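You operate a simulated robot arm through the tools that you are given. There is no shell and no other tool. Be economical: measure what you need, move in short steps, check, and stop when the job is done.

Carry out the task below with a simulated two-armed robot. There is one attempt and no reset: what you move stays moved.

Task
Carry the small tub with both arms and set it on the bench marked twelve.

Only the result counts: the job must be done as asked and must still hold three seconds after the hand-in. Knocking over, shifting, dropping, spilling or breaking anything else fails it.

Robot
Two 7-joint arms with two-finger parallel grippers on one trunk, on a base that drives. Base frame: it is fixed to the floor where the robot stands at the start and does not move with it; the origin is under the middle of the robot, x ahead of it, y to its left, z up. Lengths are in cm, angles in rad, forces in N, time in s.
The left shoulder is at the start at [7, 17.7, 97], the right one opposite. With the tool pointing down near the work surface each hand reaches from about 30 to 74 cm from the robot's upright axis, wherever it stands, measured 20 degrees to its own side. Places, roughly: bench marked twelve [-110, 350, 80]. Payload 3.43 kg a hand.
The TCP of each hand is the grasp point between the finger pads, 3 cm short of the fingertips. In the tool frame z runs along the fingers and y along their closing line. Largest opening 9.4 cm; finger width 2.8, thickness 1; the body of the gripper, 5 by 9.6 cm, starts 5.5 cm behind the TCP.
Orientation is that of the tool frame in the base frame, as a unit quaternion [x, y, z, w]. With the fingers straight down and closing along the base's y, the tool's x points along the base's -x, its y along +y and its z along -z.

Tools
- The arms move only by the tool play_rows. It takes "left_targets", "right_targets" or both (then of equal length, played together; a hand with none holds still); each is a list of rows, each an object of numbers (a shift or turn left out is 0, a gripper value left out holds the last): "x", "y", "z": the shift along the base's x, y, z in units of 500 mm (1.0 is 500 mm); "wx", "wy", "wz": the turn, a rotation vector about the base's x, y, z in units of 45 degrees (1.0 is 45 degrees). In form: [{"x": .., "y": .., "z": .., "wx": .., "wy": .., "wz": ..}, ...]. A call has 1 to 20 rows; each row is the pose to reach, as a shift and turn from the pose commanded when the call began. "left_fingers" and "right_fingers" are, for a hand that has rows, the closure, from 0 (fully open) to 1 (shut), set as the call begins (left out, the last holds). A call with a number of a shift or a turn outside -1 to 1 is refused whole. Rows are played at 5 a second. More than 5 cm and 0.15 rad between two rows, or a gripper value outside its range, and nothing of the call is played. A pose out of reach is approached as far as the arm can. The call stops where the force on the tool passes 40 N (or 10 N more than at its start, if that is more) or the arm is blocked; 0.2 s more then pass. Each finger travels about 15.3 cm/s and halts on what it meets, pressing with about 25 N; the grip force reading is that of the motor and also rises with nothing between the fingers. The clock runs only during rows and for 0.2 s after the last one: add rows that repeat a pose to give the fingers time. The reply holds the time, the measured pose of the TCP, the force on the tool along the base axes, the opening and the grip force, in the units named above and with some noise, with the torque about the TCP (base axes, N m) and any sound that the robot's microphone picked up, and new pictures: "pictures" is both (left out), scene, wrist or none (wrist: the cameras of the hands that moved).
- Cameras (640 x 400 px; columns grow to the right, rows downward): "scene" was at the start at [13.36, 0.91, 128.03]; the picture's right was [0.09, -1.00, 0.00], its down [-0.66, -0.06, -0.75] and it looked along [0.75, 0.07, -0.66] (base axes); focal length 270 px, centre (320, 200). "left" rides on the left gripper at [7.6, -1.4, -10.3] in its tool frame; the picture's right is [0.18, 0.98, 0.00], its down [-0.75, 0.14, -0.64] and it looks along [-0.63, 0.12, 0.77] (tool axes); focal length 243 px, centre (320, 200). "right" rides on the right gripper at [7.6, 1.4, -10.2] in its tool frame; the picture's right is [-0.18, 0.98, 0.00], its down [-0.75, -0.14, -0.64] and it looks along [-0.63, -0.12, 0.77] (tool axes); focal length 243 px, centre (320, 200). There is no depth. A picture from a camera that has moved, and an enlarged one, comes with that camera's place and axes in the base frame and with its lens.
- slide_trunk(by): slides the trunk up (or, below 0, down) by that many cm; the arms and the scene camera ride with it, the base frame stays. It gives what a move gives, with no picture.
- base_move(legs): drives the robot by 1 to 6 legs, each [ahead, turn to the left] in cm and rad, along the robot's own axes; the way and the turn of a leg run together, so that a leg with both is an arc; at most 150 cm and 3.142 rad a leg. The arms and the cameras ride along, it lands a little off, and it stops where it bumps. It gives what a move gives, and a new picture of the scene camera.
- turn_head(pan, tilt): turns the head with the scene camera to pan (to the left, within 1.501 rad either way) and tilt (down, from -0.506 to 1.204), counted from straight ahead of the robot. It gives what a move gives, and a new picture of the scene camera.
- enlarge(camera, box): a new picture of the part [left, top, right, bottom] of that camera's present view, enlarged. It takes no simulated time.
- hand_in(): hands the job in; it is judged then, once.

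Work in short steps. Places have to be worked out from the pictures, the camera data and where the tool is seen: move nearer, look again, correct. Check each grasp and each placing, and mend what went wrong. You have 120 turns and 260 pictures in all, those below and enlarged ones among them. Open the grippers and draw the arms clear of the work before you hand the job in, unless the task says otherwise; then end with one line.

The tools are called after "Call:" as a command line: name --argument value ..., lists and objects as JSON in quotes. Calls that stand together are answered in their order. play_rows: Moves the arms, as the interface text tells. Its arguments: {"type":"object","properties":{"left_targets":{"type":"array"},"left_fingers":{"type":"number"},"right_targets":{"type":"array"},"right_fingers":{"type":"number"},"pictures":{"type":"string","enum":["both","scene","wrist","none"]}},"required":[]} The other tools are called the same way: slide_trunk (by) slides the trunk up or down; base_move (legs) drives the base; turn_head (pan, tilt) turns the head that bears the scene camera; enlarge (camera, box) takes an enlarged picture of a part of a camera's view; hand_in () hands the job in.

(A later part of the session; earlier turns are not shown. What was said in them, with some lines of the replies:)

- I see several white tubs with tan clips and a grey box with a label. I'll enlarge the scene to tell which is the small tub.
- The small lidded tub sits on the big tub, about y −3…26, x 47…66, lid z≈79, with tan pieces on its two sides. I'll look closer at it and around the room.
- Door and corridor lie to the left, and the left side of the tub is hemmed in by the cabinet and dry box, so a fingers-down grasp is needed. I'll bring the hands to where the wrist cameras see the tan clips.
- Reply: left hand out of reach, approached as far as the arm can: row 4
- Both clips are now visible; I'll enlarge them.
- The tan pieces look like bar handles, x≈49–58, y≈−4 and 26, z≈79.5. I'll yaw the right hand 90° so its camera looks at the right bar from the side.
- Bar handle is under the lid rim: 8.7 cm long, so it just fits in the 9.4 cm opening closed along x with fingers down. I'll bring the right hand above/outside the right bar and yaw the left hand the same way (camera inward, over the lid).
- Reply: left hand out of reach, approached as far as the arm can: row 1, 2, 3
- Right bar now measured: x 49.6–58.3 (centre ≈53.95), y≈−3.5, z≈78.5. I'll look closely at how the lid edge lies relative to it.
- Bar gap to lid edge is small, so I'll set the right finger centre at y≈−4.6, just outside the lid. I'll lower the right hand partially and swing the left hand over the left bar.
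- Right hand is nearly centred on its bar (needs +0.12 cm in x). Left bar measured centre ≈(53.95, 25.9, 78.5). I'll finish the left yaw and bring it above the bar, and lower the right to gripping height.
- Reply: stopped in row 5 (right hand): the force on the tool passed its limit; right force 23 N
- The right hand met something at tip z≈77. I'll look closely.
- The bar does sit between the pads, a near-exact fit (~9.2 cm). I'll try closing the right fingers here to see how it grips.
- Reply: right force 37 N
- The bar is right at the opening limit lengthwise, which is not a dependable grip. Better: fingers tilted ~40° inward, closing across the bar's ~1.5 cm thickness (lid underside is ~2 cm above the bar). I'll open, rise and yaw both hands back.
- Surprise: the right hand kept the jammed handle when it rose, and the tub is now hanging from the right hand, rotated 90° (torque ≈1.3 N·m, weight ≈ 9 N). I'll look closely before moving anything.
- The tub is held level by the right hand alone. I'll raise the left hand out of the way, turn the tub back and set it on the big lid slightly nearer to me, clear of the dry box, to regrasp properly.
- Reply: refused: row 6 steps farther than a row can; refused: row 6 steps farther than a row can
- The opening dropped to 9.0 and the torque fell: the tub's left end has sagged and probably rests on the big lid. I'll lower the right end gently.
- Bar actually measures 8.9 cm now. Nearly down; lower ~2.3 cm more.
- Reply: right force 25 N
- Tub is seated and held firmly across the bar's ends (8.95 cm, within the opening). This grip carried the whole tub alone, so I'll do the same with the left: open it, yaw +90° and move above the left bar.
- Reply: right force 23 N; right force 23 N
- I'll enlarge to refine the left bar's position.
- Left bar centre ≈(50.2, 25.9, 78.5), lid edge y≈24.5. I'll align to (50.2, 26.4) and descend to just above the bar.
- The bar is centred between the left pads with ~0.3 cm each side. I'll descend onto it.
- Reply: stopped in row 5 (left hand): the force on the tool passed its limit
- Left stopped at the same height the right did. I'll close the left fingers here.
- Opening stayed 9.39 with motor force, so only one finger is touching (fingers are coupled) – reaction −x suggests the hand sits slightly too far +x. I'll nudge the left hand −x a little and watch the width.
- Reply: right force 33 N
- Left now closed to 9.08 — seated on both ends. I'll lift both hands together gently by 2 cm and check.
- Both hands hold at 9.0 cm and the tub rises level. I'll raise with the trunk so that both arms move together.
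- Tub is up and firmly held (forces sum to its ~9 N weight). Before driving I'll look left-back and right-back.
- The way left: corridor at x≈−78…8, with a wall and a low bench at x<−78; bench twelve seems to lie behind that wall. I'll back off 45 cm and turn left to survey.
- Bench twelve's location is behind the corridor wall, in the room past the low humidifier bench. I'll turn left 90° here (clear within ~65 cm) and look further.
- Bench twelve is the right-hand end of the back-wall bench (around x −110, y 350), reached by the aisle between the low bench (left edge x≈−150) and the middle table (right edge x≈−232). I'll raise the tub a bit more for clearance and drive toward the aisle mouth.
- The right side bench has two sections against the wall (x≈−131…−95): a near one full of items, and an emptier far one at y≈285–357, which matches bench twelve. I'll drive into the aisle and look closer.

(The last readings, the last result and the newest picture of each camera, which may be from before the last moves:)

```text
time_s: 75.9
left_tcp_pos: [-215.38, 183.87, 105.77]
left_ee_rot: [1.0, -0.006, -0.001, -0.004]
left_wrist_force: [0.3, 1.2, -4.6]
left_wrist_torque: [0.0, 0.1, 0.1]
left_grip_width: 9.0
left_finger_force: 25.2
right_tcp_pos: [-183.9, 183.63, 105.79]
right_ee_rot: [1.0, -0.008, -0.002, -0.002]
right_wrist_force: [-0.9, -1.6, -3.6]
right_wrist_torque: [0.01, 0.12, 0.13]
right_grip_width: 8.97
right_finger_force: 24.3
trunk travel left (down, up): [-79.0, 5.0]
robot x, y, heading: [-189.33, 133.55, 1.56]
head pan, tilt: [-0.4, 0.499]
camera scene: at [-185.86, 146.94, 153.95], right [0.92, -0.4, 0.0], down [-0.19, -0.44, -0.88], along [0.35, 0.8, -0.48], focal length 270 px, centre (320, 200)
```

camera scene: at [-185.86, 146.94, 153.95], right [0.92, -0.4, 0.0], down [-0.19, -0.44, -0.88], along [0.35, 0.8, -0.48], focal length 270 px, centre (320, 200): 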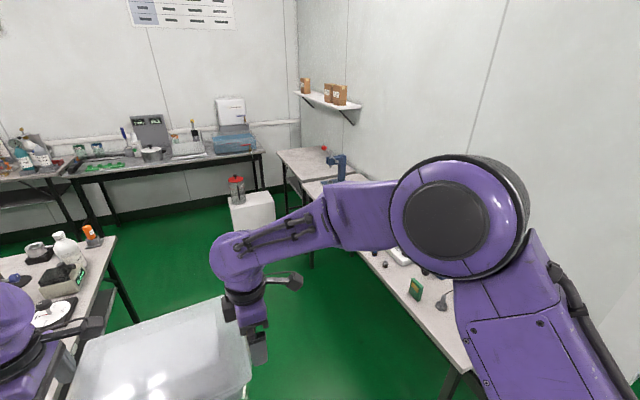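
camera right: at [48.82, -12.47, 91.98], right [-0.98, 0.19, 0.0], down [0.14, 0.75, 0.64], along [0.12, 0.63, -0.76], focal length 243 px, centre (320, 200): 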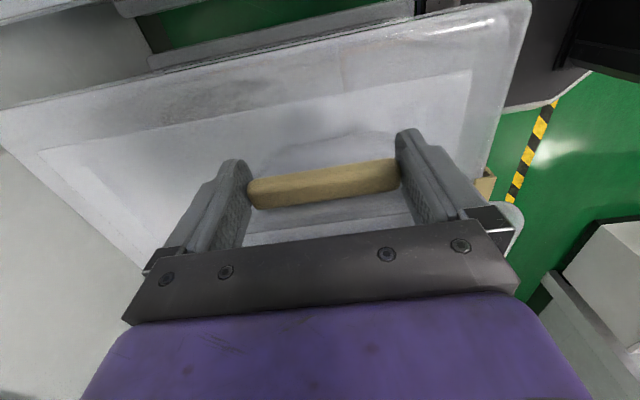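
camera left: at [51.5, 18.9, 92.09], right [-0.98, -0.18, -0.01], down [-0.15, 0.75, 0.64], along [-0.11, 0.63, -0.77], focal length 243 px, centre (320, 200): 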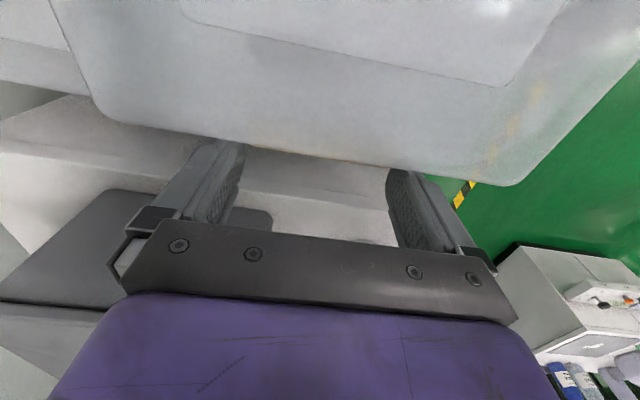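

Table edge at x≈−232 on my left, side bench at −131 on my right; I'll drift right to mid-aisle while going forward.

Call:
base_move --legs '[[0, -0.18], [110, 0]]'

Call:
turn_head --pan -0.7 --tilt 0.7

```text
time_s: 82.3
left_tcp_pos: [-184.29, 296.45, 105.77]
left_ee_rot: [0.995, -0.098, -0.001, -0.004]
left_wrist_force: [1.1, 1.1, -4.6]
left_wrist_torque: [0.07, 0.04, 0.08]
left_grip_width: 9.0
left_finger_force: 24.6
right_tcp_pos: [-153.5, 290.44, 105.7]
right_ee_rot: [0.995, -0.099, -0.001, -0.003]
right_wrist_force: [-0.3, 0.3, -4.5]
right_wrist_torque: [-0.06, -0.03, 0.26]
right_grip_width: 9.01
right_finger_force: 24.9
trunk travel left (down, up): [-79.0, 5.0]
robot x, y, heading: [-168.07, 242.3, 1.375]
head pan, tilt: [-0.4, 0.499]
camera scene: at [-162.11, 254.73, 153.95], right [0.83, -0.56, 0.0], down [-0.27, -0.4, -0.88], along [0.49, 0.73, -0.48], focal length 270 px, centre (320, 200)
```

scene: 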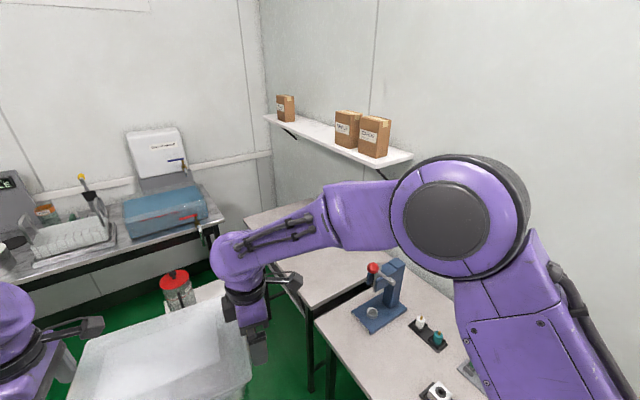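

```text
time_s: 83.1
left_tcp_pos: [-184.33, 296.56, 105.87]
left_ee_rot: [0.995, -0.097, 0.0, -0.004]
left_wrist_force: [1.2, 0.6, -4.6]
left_wrist_torque: [0.06, 0.08, 0.09]
left_grip_width: 8.97
left_finger_force: 24.8
right_tcp_pos: [-153.52, 290.49, 105.81]
right_ee_rot: [0.995, -0.098, -0.002, -0.003]
right_wrist_force: [-0.5, 0.0, -4.6]
right_wrist_torque: [-0.03, 0.12, 0.1]
right_grip_width: 8.99
right_finger_force: 24.8
trunk travel left (down, up): [-79.0, 5.0]
robot x, y, heading: [-168.24, 242.02, 1.37]
head pan, tilt: [-0.7, 0.7]
camera scene: at [-160.57, 252.6, 152.18], right [0.63, -0.78, 0.0], down [-0.5, -0.4, -0.76], along [0.6, 0.48, -0.64], focal length 270 px, centre (320, 200)
```

scene: 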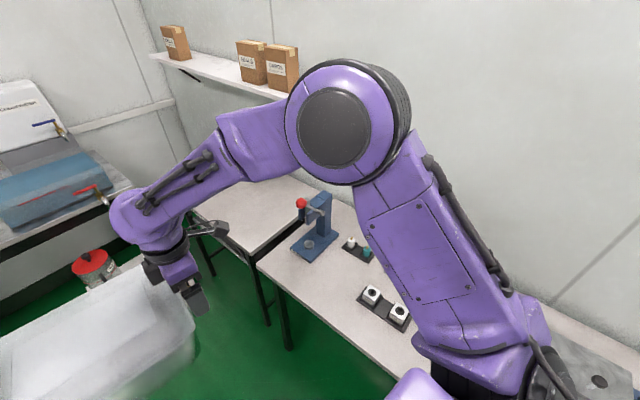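

The far section is clear and lies at y≈306–376, x −131…−82; a wall shelf is at z≈120 above its back. I'll raise the trunk fully, go to about (−199, 300), then turn toward the bench.

Call:
slide_trunk --by 4.8

Call:
base_move --legs '[[0, 0.66], [66, 0]]'

Call:
base_move --legs '[[0, -1.53]]'

Call:
turn_head --pan 0.1 --tilt 0.6

```text
time_s: 84.0
left_tcp_pos: [-184.49, 296.47, 110.54]
left_ee_rot: [0.995, -0.097, -0.001, -0.004]
left_wrist_force: [0.4, 1.6, -4.5]
left_wrist_torque: [-0.05, 0.11, 0.09]
left_grip_width: 8.98
left_finger_force: 25.3
right_tcp_pos: [-153.57, 290.45, 110.59]
right_ee_rot: [0.995, -0.1, -0.001, -0.003]
right_wrist_force: [-0.8, -0.6, -3.9]
right_wrist_torque: [0.09, 0.01, 0.12]
right_grip_width: 8.96
right_finger_force: 25.2
trunk travel left (down, up): [-83.8, 0.2]
robot x, y, heading: [-168.47, 242.15, 1.381]
head pan, tilt: [-0.7, 0.7]
```

```text
time_s: 89.5
left_tcp_pos: [-246.41, 333.34, 110.55]
left_ee_rot: [0.97, 0.243, -0.002, -0.004]
left_wrist_force: [0.3, 1.9, -4.5]
left_wrist_torque: [0.1, 0.02, 0.05]
left_grip_width: 8.98
left_finger_force: 24.9
right_tcp_pos: [-218.77, 348.2, 110.61]
right_ee_rot: [0.97, 0.243, -0.002, -0.002]
right_wrist_force: [-0.3, -1.0, -4.0]
right_wrist_torque: [-0.08, -0.05, 0.24]
right_grip_width: 8.99
right_finger_force: 25.2
trunk travel left (down, up): [-83.8, 0.2]
robot x, y, heading: [-199.37, 301.5, 2.063]
head pan, tilt: [-0.7, 0.7]
camera scene: at [-200.06, 314.54, 156.99], right [0.98, -0.21, 0.0], down [-0.13, -0.63, -0.76], along [0.16, 0.75, -0.64], focal length 270 px, centre (320, 200)
```

scene: 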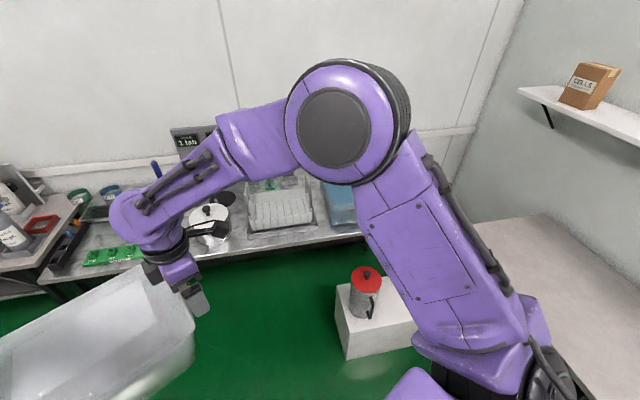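

```text
time_s: 93.6
left_tcp_pos: [-169.04, 349.63, 110.58]
left_ee_rot: [0.865, -0.502, 0.003, -0.004]
left_wrist_force: [0.5, -0.5, -4.9]
left_wrist_torque: [0.28, -0.1, -0.02]
left_grip_width: 8.98
left_finger_force: 24.9
right_tcp_pos: [-153.22, 322.44, 110.64]
right_ee_rot: [0.864, -0.503, -0.001, -0.004]
right_wrist_force: [-1.7, 0.2, -4.6]
right_wrist_torque: [-0.05, 0.22, 0.2]
right_grip_width: 8.96
right_finger_force: 24.8
trunk travel left (down, up): [-83.8, 0.2]
robot x, y, heading: [-199.57, 302.2, 0.513]
head pan, tilt: [-0.7, 0.7]
camera scene: at [-186.6, 302.91, 156.98], right [-0.18, -0.98, 0.0], down [-0.63, 0.12, -0.76], along [0.75, -0.14, -0.64], focal length 270 px, centre (320, 200)
```

scene: 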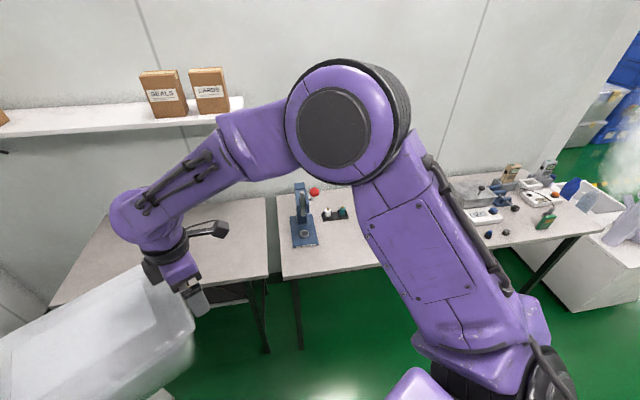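

```text
time_s: 94.8
left_tcp_pos: [-169.02, 349.59, 110.5]
left_ee_rot: [0.865, -0.503, 0.002, -0.004]
left_wrist_force: [1.1, -0.5, -5.5]
left_wrist_torque: [0.07, 0.08, 0.11]
left_grip_width: 8.96
left_finger_force: 24.8
right_tcp_pos: [-153.28, 322.28, 110.7]
right_ee_rot: [0.864, -0.503, 0.0, -0.003]
right_wrist_force: [-0.2, 0.0, -3.9]
right_wrist_torque: [0.06, 0.01, 0.12]
right_grip_width: 8.97
right_finger_force: 25.1
trunk travel left (down, up): [-83.8, 0.2]
robot x, y, heading: [-198.86, 301.86, 0.522]
head pan, tilt: [0.099, 0.6]
camera scene: at [-187.73, 309.53, 157.83], right [0.58, -0.82, 0.0], down [-0.46, -0.33, -0.82], along [0.67, 0.48, -0.57], focal length 270 px, centre (320, 200)
```

scene: 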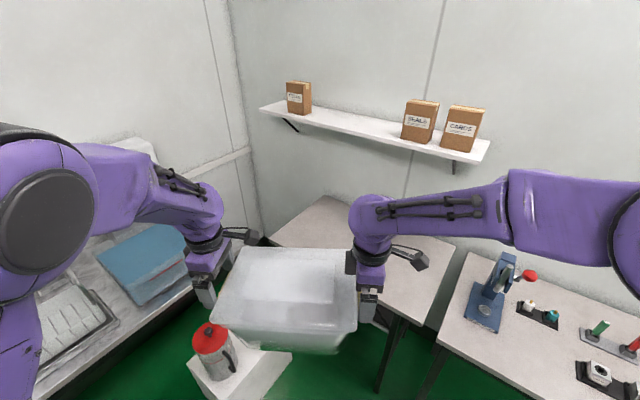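

Table corners: x −132…−90, y 314…375 at z≈80, empty — centre (−111, 344) matches bench twelve. I'll drive to about (−162, 327) and turn to face it squarely.

Call:
base_move --legs '[[0, 0.08], [42, 0]]'

Call:
base_move --legs '[[0, -0.6]]'

```text
time_s: 97.8
left_tcp_pos: [-138.25, 375.13, 110.7]
left_ee_rot: [0.884, -0.468, 0.001, -0.004]
left_wrist_force: [0.6, -0.2, -4.1]
left_wrist_torque: [0.01, -0.1, -0.01]
left_grip_width: 8.97
left_finger_force: 24.6
right_tcp_pos: [-120.63, 349.25, 110.84]
right_ee_rot: [0.883, -0.469, 0.001, -0.004]
right_wrist_force: [-1.3, 0.2, -5.1]
right_wrist_torque: [-0.03, 0.09, 0.18]
right_grip_width: 8.97
right_finger_force: 25.5
trunk travel left (down, up): [-83.8, 0.2]
robot x, y, heading: [-164.62, 325.13, 0.599]
head pan, tilt: [0.099, 0.6]
camera scene: at [-154.05, 333.8, 157.85], right [0.64, -0.77, 0.0], down [-0.43, -0.36, -0.83], along [0.63, 0.53, -0.56], focal length 270 px, centre (320, 200)
```

scene: 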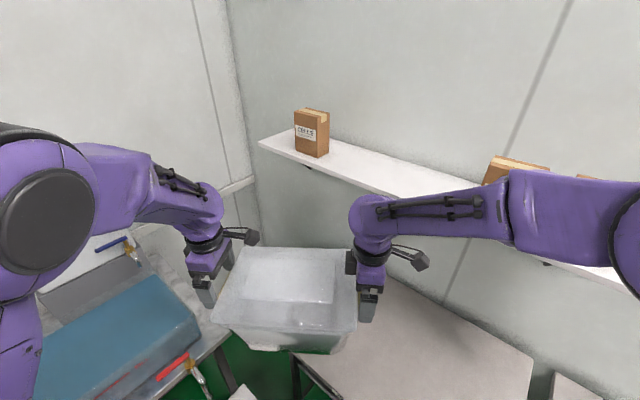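

```text
time_s: 99.8
left_tcp_pos: [-114.86, 351.98, 110.51]
left_ee_rot: [0.707, -0.707, 0.003, -0.003]
left_wrist_force: [0.4, -0.9, -5.6]
left_wrist_torque: [0.36, -0.14, 0.07]
left_grip_width: 8.97
left_finger_force: 25.5
right_tcp_pos: [-114.64, 320.42, 110.6]
right_ee_rot: [0.707, -0.707, 0.001, -0.003]
right_wrist_force: [-0.6, 1.7, -4.2]
right_wrist_torque: [-0.05, 0.11, 0.11]
right_grip_width: 9.0
right_finger_force: 25.3
trunk travel left (down, up): [-83.8, 0.2]
robot x, y, heading: [-164.68, 325.05, 0.002]
head pan, tilt: [0.099, 0.6]
camera scene: at [-150.97, 326.35, 157.83], right [0.1, -0.99, 0.0], down [-0.56, -0.06, -0.82], along [0.82, 0.08, -0.57], focal length 270 px, centre (320, 200)
```

scene: 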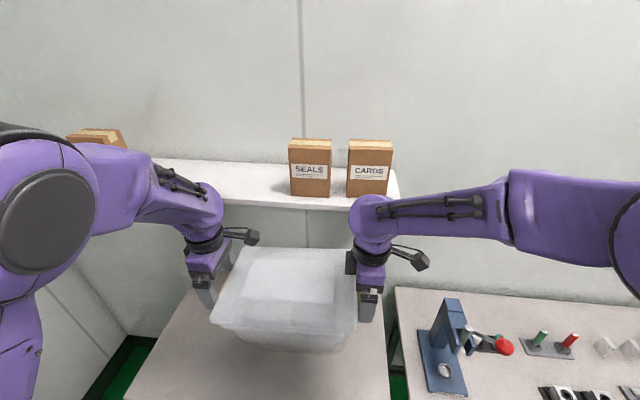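

Squared up: tub centre ≈(−114.7, 336), over the empty table. I'll lower with the trunk in stages.

Call:
slide_trunk --by -14

Call:
turn_head --pan 0.2 --tilt 0.9

Call:
enlarge --camera "right" --box '[0, 0, 640, 400]'

```text
time_s: 101.5
left_tcp_pos: [-114.67, 351.8, 96.77]
left_ee_rot: [0.707, -0.707, 0.003, -0.004]
left_wrist_force: [1.6, -0.5, -3.4]
left_wrist_torque: [0.06, 0.17, 0.11]
left_grip_width: 8.98
left_finger_force: 25.3
right_tcp_pos: [-114.61, 320.38, 96.6]
right_ee_rot: [0.708, -0.707, 0.001, -0.003]
right_wrist_force: [-0.7, 0.5, -5.0]
right_wrist_torque: [-0.01, -0.14, 0.12]
right_grip_width: 8.97
right_finger_force: 25.0
trunk travel left (down, up): [-69.8, 14.2]
robot x, y, heading: [-164.86, 325.74, 0.002]
head pan, tilt: [0.099, 0.6]
```

```text
time_s: 102.3
left_tcp_pos: [-114.76, 351.78, 96.62]
left_ee_rot: [0.708, -0.707, 0.002, -0.004]
left_wrist_force: [1.5, -0.6, -2.9]
left_wrist_torque: [0.05, 0.04, 0.07]
left_grip_width: 9.01
left_finger_force: 25.1
right_tcp_pos: [-114.54, 320.48, 96.52]
right_ee_rot: [0.707, -0.707, 0.0, -0.003]
right_wrist_force: [-1.0, 1.2, -4.2]
right_wrist_torque: [0.0, -0.04, 0.14]
right_grip_width: 8.99
right_finger_force: 25.2
trunk travel left (down, up): [-69.8, 14.2]
robot x, y, heading: [-164.73, 324.76, -0.004]
head pan, tilt: [0.201, 0.901]
camera scene: at [-152.38, 326.86, 141.36], right [0.2, -0.98, 0.0], down [-0.77, -0.16, -0.62], along [0.61, 0.13, -0.78], focal length 270 px, centre (320, 200)
```

scene: 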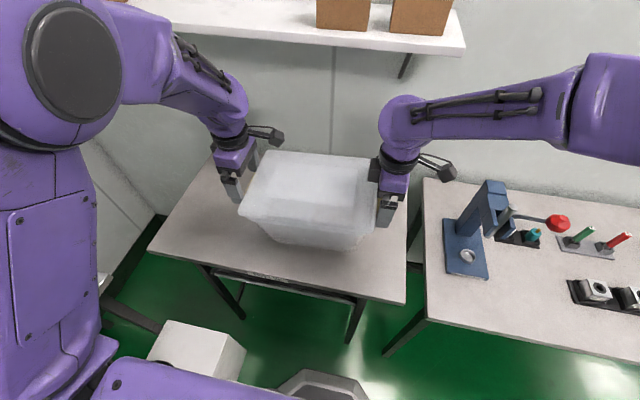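

```text
1.00 times, centred on (320, 200) of right (not enlarged: the box is as wide or as high as the picture)
camera zoom: at [-116.04, 312.86, 106.77], right [-0.98, 0.18, 0.0], down [0.14, 0.75, 0.65], along [0.12, 0.63, -0.76], focal length 243 px, centre (320, 200)
```

zoom: 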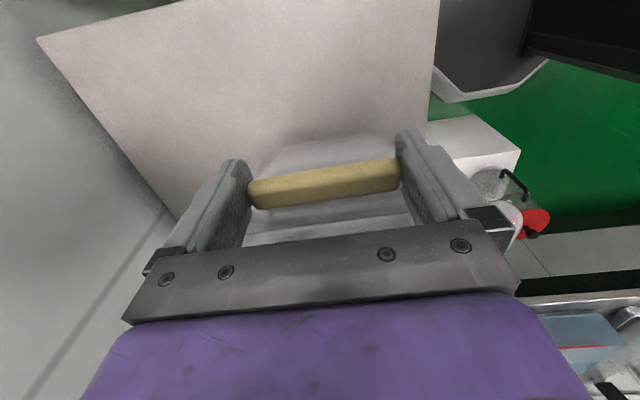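

Call:
enlarge --camera "scene" --box '[200, 230, 440, 330]'

Call:
play_rows --left_targets '[{"z": -0.03}, {"z": -0.06}, {"z": -0.08}, {"z": -0.1}]' --right_targets '[{"z": -0.03}, {"z": -0.06}, {"z": -0.08}, {"z": -0.1}]' --pictures "scene"

```text
2.67 times, centred on (320, 280) of scene
camera zoom: at [-152.38, 326.86, 141.36], right [0.2, -0.98, 0.0], down [-0.77, -0.16, -0.62], along [0.61, 0.13, -0.78], focal length 719 px, centre (320, -13)
```

zoom: 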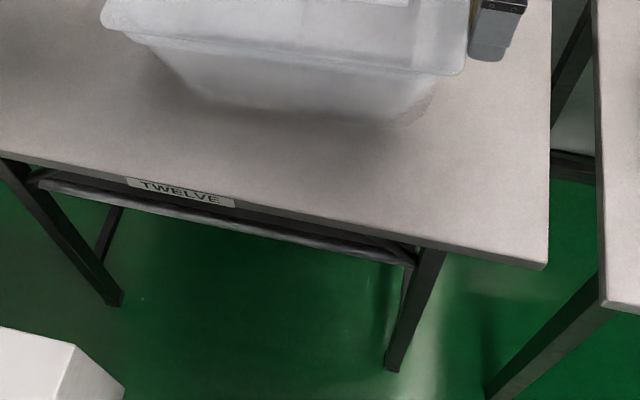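

```text
time_s: 103.3
left_tcp_pos: [-114.72, 351.83, 91.58]
left_ee_rot: [0.708, -0.707, 0.003, -0.003]
left_wrist_force: [-0.9, -2.0, -2.1]
left_wrist_torque: [-0.47, 0.48, -0.01]
left_grip_width: 8.99
left_finger_force: 24.7
right_tcp_pos: [-114.59, 320.4, 91.55]
right_ee_rot: [-0.707, 0.707, 0.0, 0.002]
right_wrist_force: [1.0, 1.9, -6.8]
right_wrist_torque: [-0.13, -0.5, -0.09]
right_grip_width: 8.96
right_finger_force: 25.3
trunk travel left (down, up): [-69.8, 14.2]
robot x, y, heading: [-164.98, 325.14, -0.003]
head pan, tilt: [0.201, 0.901]
camera scene: at [-152.29, 326.89, 141.35], right [0.2, -0.98, 0.0], down [-0.77, -0.16, -0.62], along [0.61, 0.12, -0.78], focal length 270 px, centre (320, 200)
```

scene: 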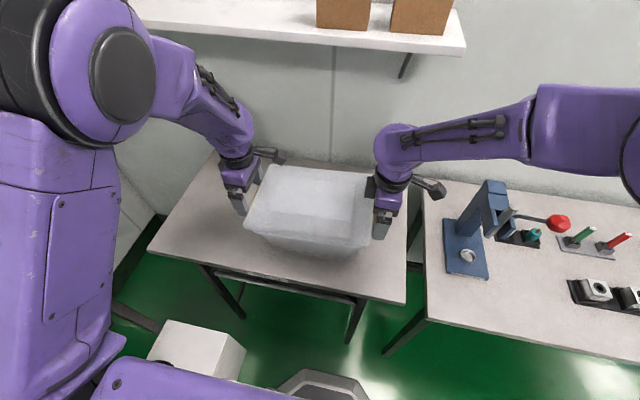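

The plate on the table's front reads TWELVE. Continuing down in small steps until contact.

Call:
play_rows --left_targets '[{"z": -0.012}, {"z": -0.024}, {"z": -0.036}, {"z": -0.048}, {"z": -0.06}]' --right_targets '[{"z": -0.012}, {"z": -0.024}, {"z": -0.036}, {"z": -0.048}, {"z": -0.06}]' --pictures "scene"

```text
time_s: 104.5
left_tcp_pos: [-114.83, 351.59, 89.01]
left_ee_rot: [0.708, -0.706, 0.005, -0.007]
left_wrist_force: [4.0, -2.7, 18.2]
left_wrist_torque: [-0.19, 0.09, -0.01]
left_grip_width: 8.96
left_finger_force: 25.1
right_tcp_pos: [-114.62, 320.21, 88.7]
right_ee_rot: [-0.706, 0.708, -0.002, 0.005]
right_wrist_force: [0.9, -3.7, 2.3]
right_wrist_torque: [0.64, 0.04, -0.13]
right_grip_width: 8.99
right_finger_force: 25.5
trunk travel left (down, up): [-69.8, 14.2]
robot x, y, heading: [-165.14, 325.16, -0.003]
head pan, tilt: [0.201, 0.901]
camera scene: at [-152.7, 326.57, 141.45], right [0.2, -0.98, 0.0], down [-0.77, -0.16, -0.62], along [0.61, 0.13, -0.78], focal length 270 px, centre (320, 200)
```

scene: 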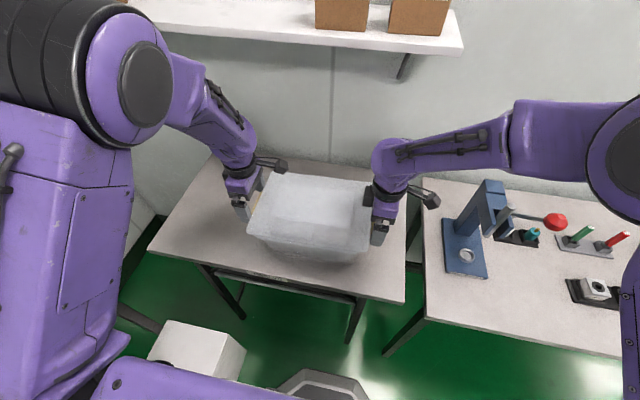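

Contact is made on the left; I'll settle the right slightly lower and then relieve the load.

Call:
play_rows --left_targets '[{"z": 0.004}, {"z": 0.006}, {"z": 0.006}]' --right_targets '[{"z": -0.004}, {"z": -0.008}, {"z": -0.008}]' --pictures "none"

```text
time_s: 105.3
left_tcp_pos: [-114.96, 351.84, 88.96]
left_ee_rot: [0.708, -0.706, 0.002, -0.002]
left_wrist_force: [1.1, 2.2, -1.5]
left_wrist_torque: [0.78, 0.08, 0.33]
left_grip_width: 8.98
left_finger_force: 25.0
right_tcp_pos: [-114.81, 320.41, 88.23]
right_ee_rot: [0.708, -0.706, 0.002, -0.004]
right_wrist_force: [-3.4, -5.6, 1.8]
right_wrist_torque: [0.55, 0.08, 0.56]
right_grip_width: 9.0
right_finger_force: 25.1
trunk travel left (down, up): [-69.8, 14.2]
robot x, y, heading: [-165.35, 325.19, 0.002]
head pan, tilt: [0.201, 0.901]
```

Both are nearly unloaded. I'll open both and then withdraw both hands outward symmetrically so any drag cancels, before rising.

Call:
play_rows --left_targets '[{}, {}, {}]' --right_targets '[{}, {}, {}]' --left_fingers 0 --right_fingers 0 --pictures "both"

```text
time_s: 106.1
left_tcp_pos: [-114.83, 351.97, 89.07]
left_ee_rot: [0.708, -0.707, 0.003, -0.004]
left_wrist_force: [-0.8, -0.4, -0.5]
left_wrist_torque: [0.0, 0.0, 0.02]
left_grip_width: 9.4
left_finger_force: 0.0
right_tcp_pos: [-114.8, 320.32, 88.3]
right_ee_rot: [-0.706, 0.708, -0.001, 0.003]
right_wrist_force: [0.7, 0.4, -0.1]
right_wrist_torque: [0.04, 0.0, -0.04]
right_grip_width: 9.42
right_finger_force: 0.1
trunk travel left (down, up): [-69.8, 14.2]
robot x, y, heading: [-164.99, 325.12, 0.003]
head pan, tilt: [0.201, 0.901]
camera scene: at [-152.5, 326.83, 141.37], right [0.2, -0.98, 0.0], down [-0.77, -0.16, -0.62], along [0.61, 0.13, -0.78], focal length 270 px, centre (320, 200)
camera right: at [-116.14, 312.94, 98.4], right [-0.98, 0.18, 0.0], down [0.14, 0.75, 0.65], along [0.12, 0.63, -0.76], focal length 243 px, centre (320, 200)
camera left: at [-113.55, 344.24, 99.23], right [-0.98, -0.19, -0.01], down [-0.15, 0.75, 0.64], along [-0.11, 0.63, -0.77], focal length 243 px, centre (320, 200)
```

scene: 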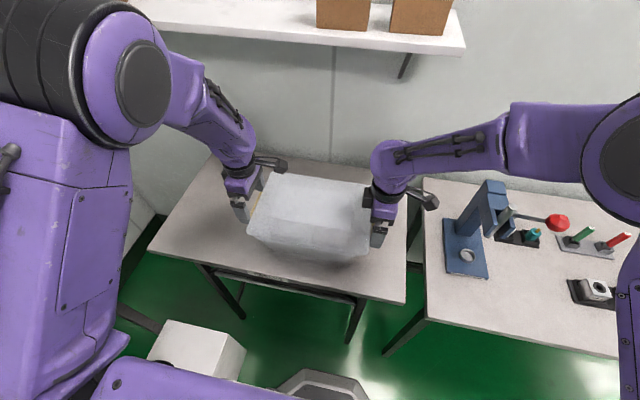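
right: 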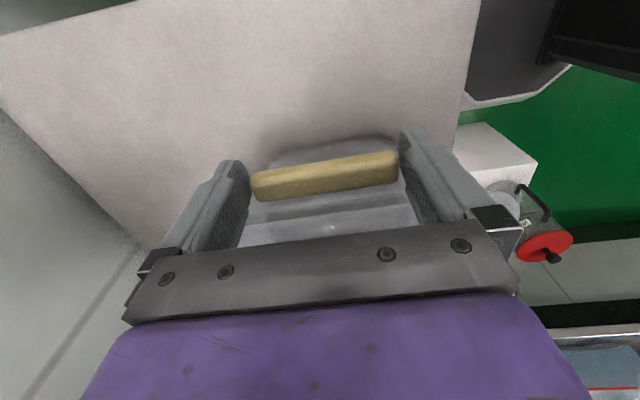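
left: 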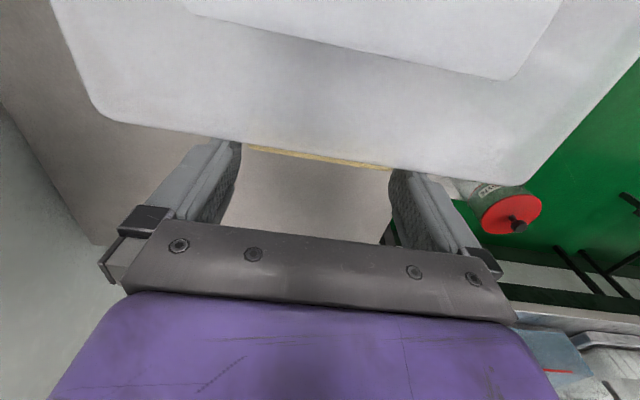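

Both open with zero force, tub standing on its own. Withdrawing outward, then up.

Call:
play_rows --left_targets '[{"y": 0.02}, {"y": 0.04}, {"y": 0.06}, {"y": 0.06, "z": 0.05}, {"y": 0.06, "z": 0.12}, {"y": 0.06, "z": 0.2}]' --right_targets '[{"y": -0.02}, {"y": -0.04}, {"y": -0.06}, {"y": -0.06, "z": 0.05}, {"y": -0.06, "z": 0.12}, {"y": -0.06, "z": 0.2}]' --pictures "both"

```text
time_s: 107.5
left_tcp_pos: [-115.0, 354.73, 99.05]
left_ee_rot: [0.708, -0.707, 0.003, -0.004]
left_wrist_force: [0.8, -0.6, -0.1]
left_wrist_torque: [0.0, -0.04, -0.02]
left_grip_width: 9.4
left_finger_force: 0.1
right_tcp_pos: [-114.92, 317.33, 98.25]
right_ee_rot: [0.707, -0.707, 0.001, -0.004]
right_wrist_force: [0.2, 0.3, 0.7]
right_wrist_torque: [-0.01, 0.01, -0.03]
right_grip_width: 9.39
right_finger_force: 0.2
trunk travel left (down, up): [-69.8, 14.2]
robot x, y, heading: [-164.62, 324.84, 0.001]
head pan, tilt: [0.201, 0.901]
camera scene: at [-152.73, 326.78, 141.38], right [0.2, -0.98, 0.0], down [-0.77, -0.16, -0.62], along [0.61, 0.13, -0.78], focal length 270 px, centre (320, 200)
camera right: at [-116.35, 309.77, 108.45], right [-0.98, 0.18, -0.01], down [0.14, 0.75, 0.65], along [0.12, 0.63, -0.76], focal length 243 px, centre (320, 200)
camera left: at [-113.72, 347.15, 109.32], right [-0.98, -0.19, -0.01], down [-0.15, 0.75, 0.64], along [-0.11, 0.63, -0.77], focal length 243 px, centre (320, 200)
```

scene: 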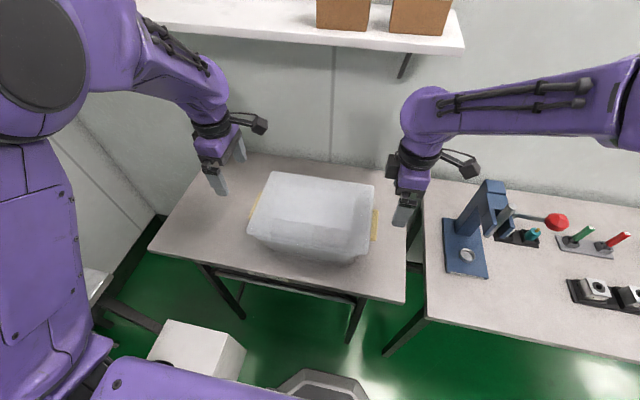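
right: 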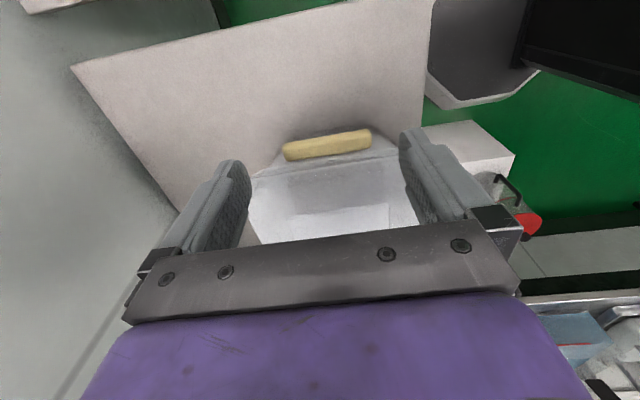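
left: 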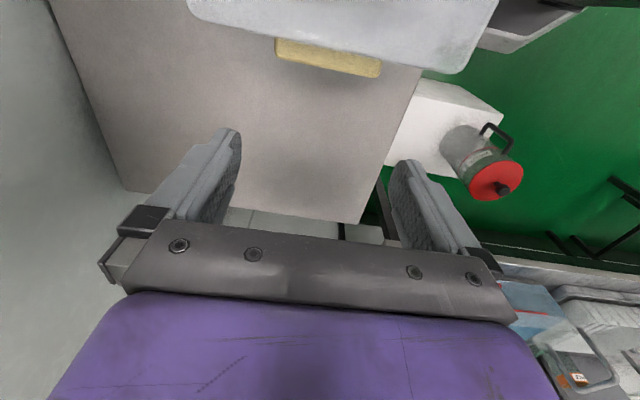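

The tub stands free on bench TWELVE and both hands are clear. I'll back off a little and check once more.

Call:
base_move --legs '[[-18, 0]]'

```text
time_s: 109.0
left_tcp_pos: [-132.95, 354.67, 99.03]
left_ee_rot: [0.708, -0.706, 0.002, -0.003]
left_wrist_force: [1.0, -0.1, -0.9]
left_wrist_torque: [0.02, 0.02, 0.01]
left_grip_width: 9.39
left_finger_force: 0.1
right_tcp_pos: [-132.62, 317.33, 98.16]
right_ee_rot: [0.708, -0.706, 0.001, -0.003]
right_wrist_force: [-0.2, -0.5, 0.2]
right_wrist_torque: [0.01, 0.02, 0.02]
right_grip_width: 9.38
right_finger_force: 0.1
trunk travel left (down, up): [-69.8, 14.2]
robot x, y, heading: [-183.01, 325.15, 0.009]
head pan, tilt: [0.201, 0.901]
camera scene: at [-170.38, 326.8, 141.36], right [0.2, -0.98, 0.0], down [-0.77, -0.16, -0.62], along [0.61, 0.13, -0.78], focal length 270 px, centre (320, 200)
```

scene: 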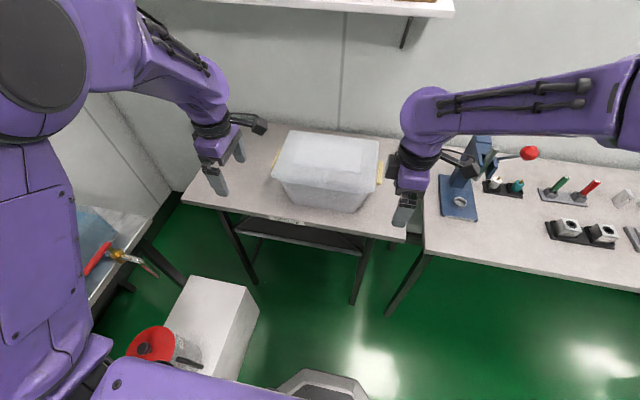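

The tub rests level on bench twelve, nothing else has been disturbed in view, and both grippers are open and clear. Handing in.

Call:
hand_in

```text
The job is handed in.
```

I carried the small tub with both arms and set it on the bench marked TWELVE. It stands level there, with both grippers open and drawn clear, and the job is handed in. At the first attempt the right hand lifted the tub alone by a jammed handle; I set it back down on the big tub's lid and regripped with both hands before carrying it.
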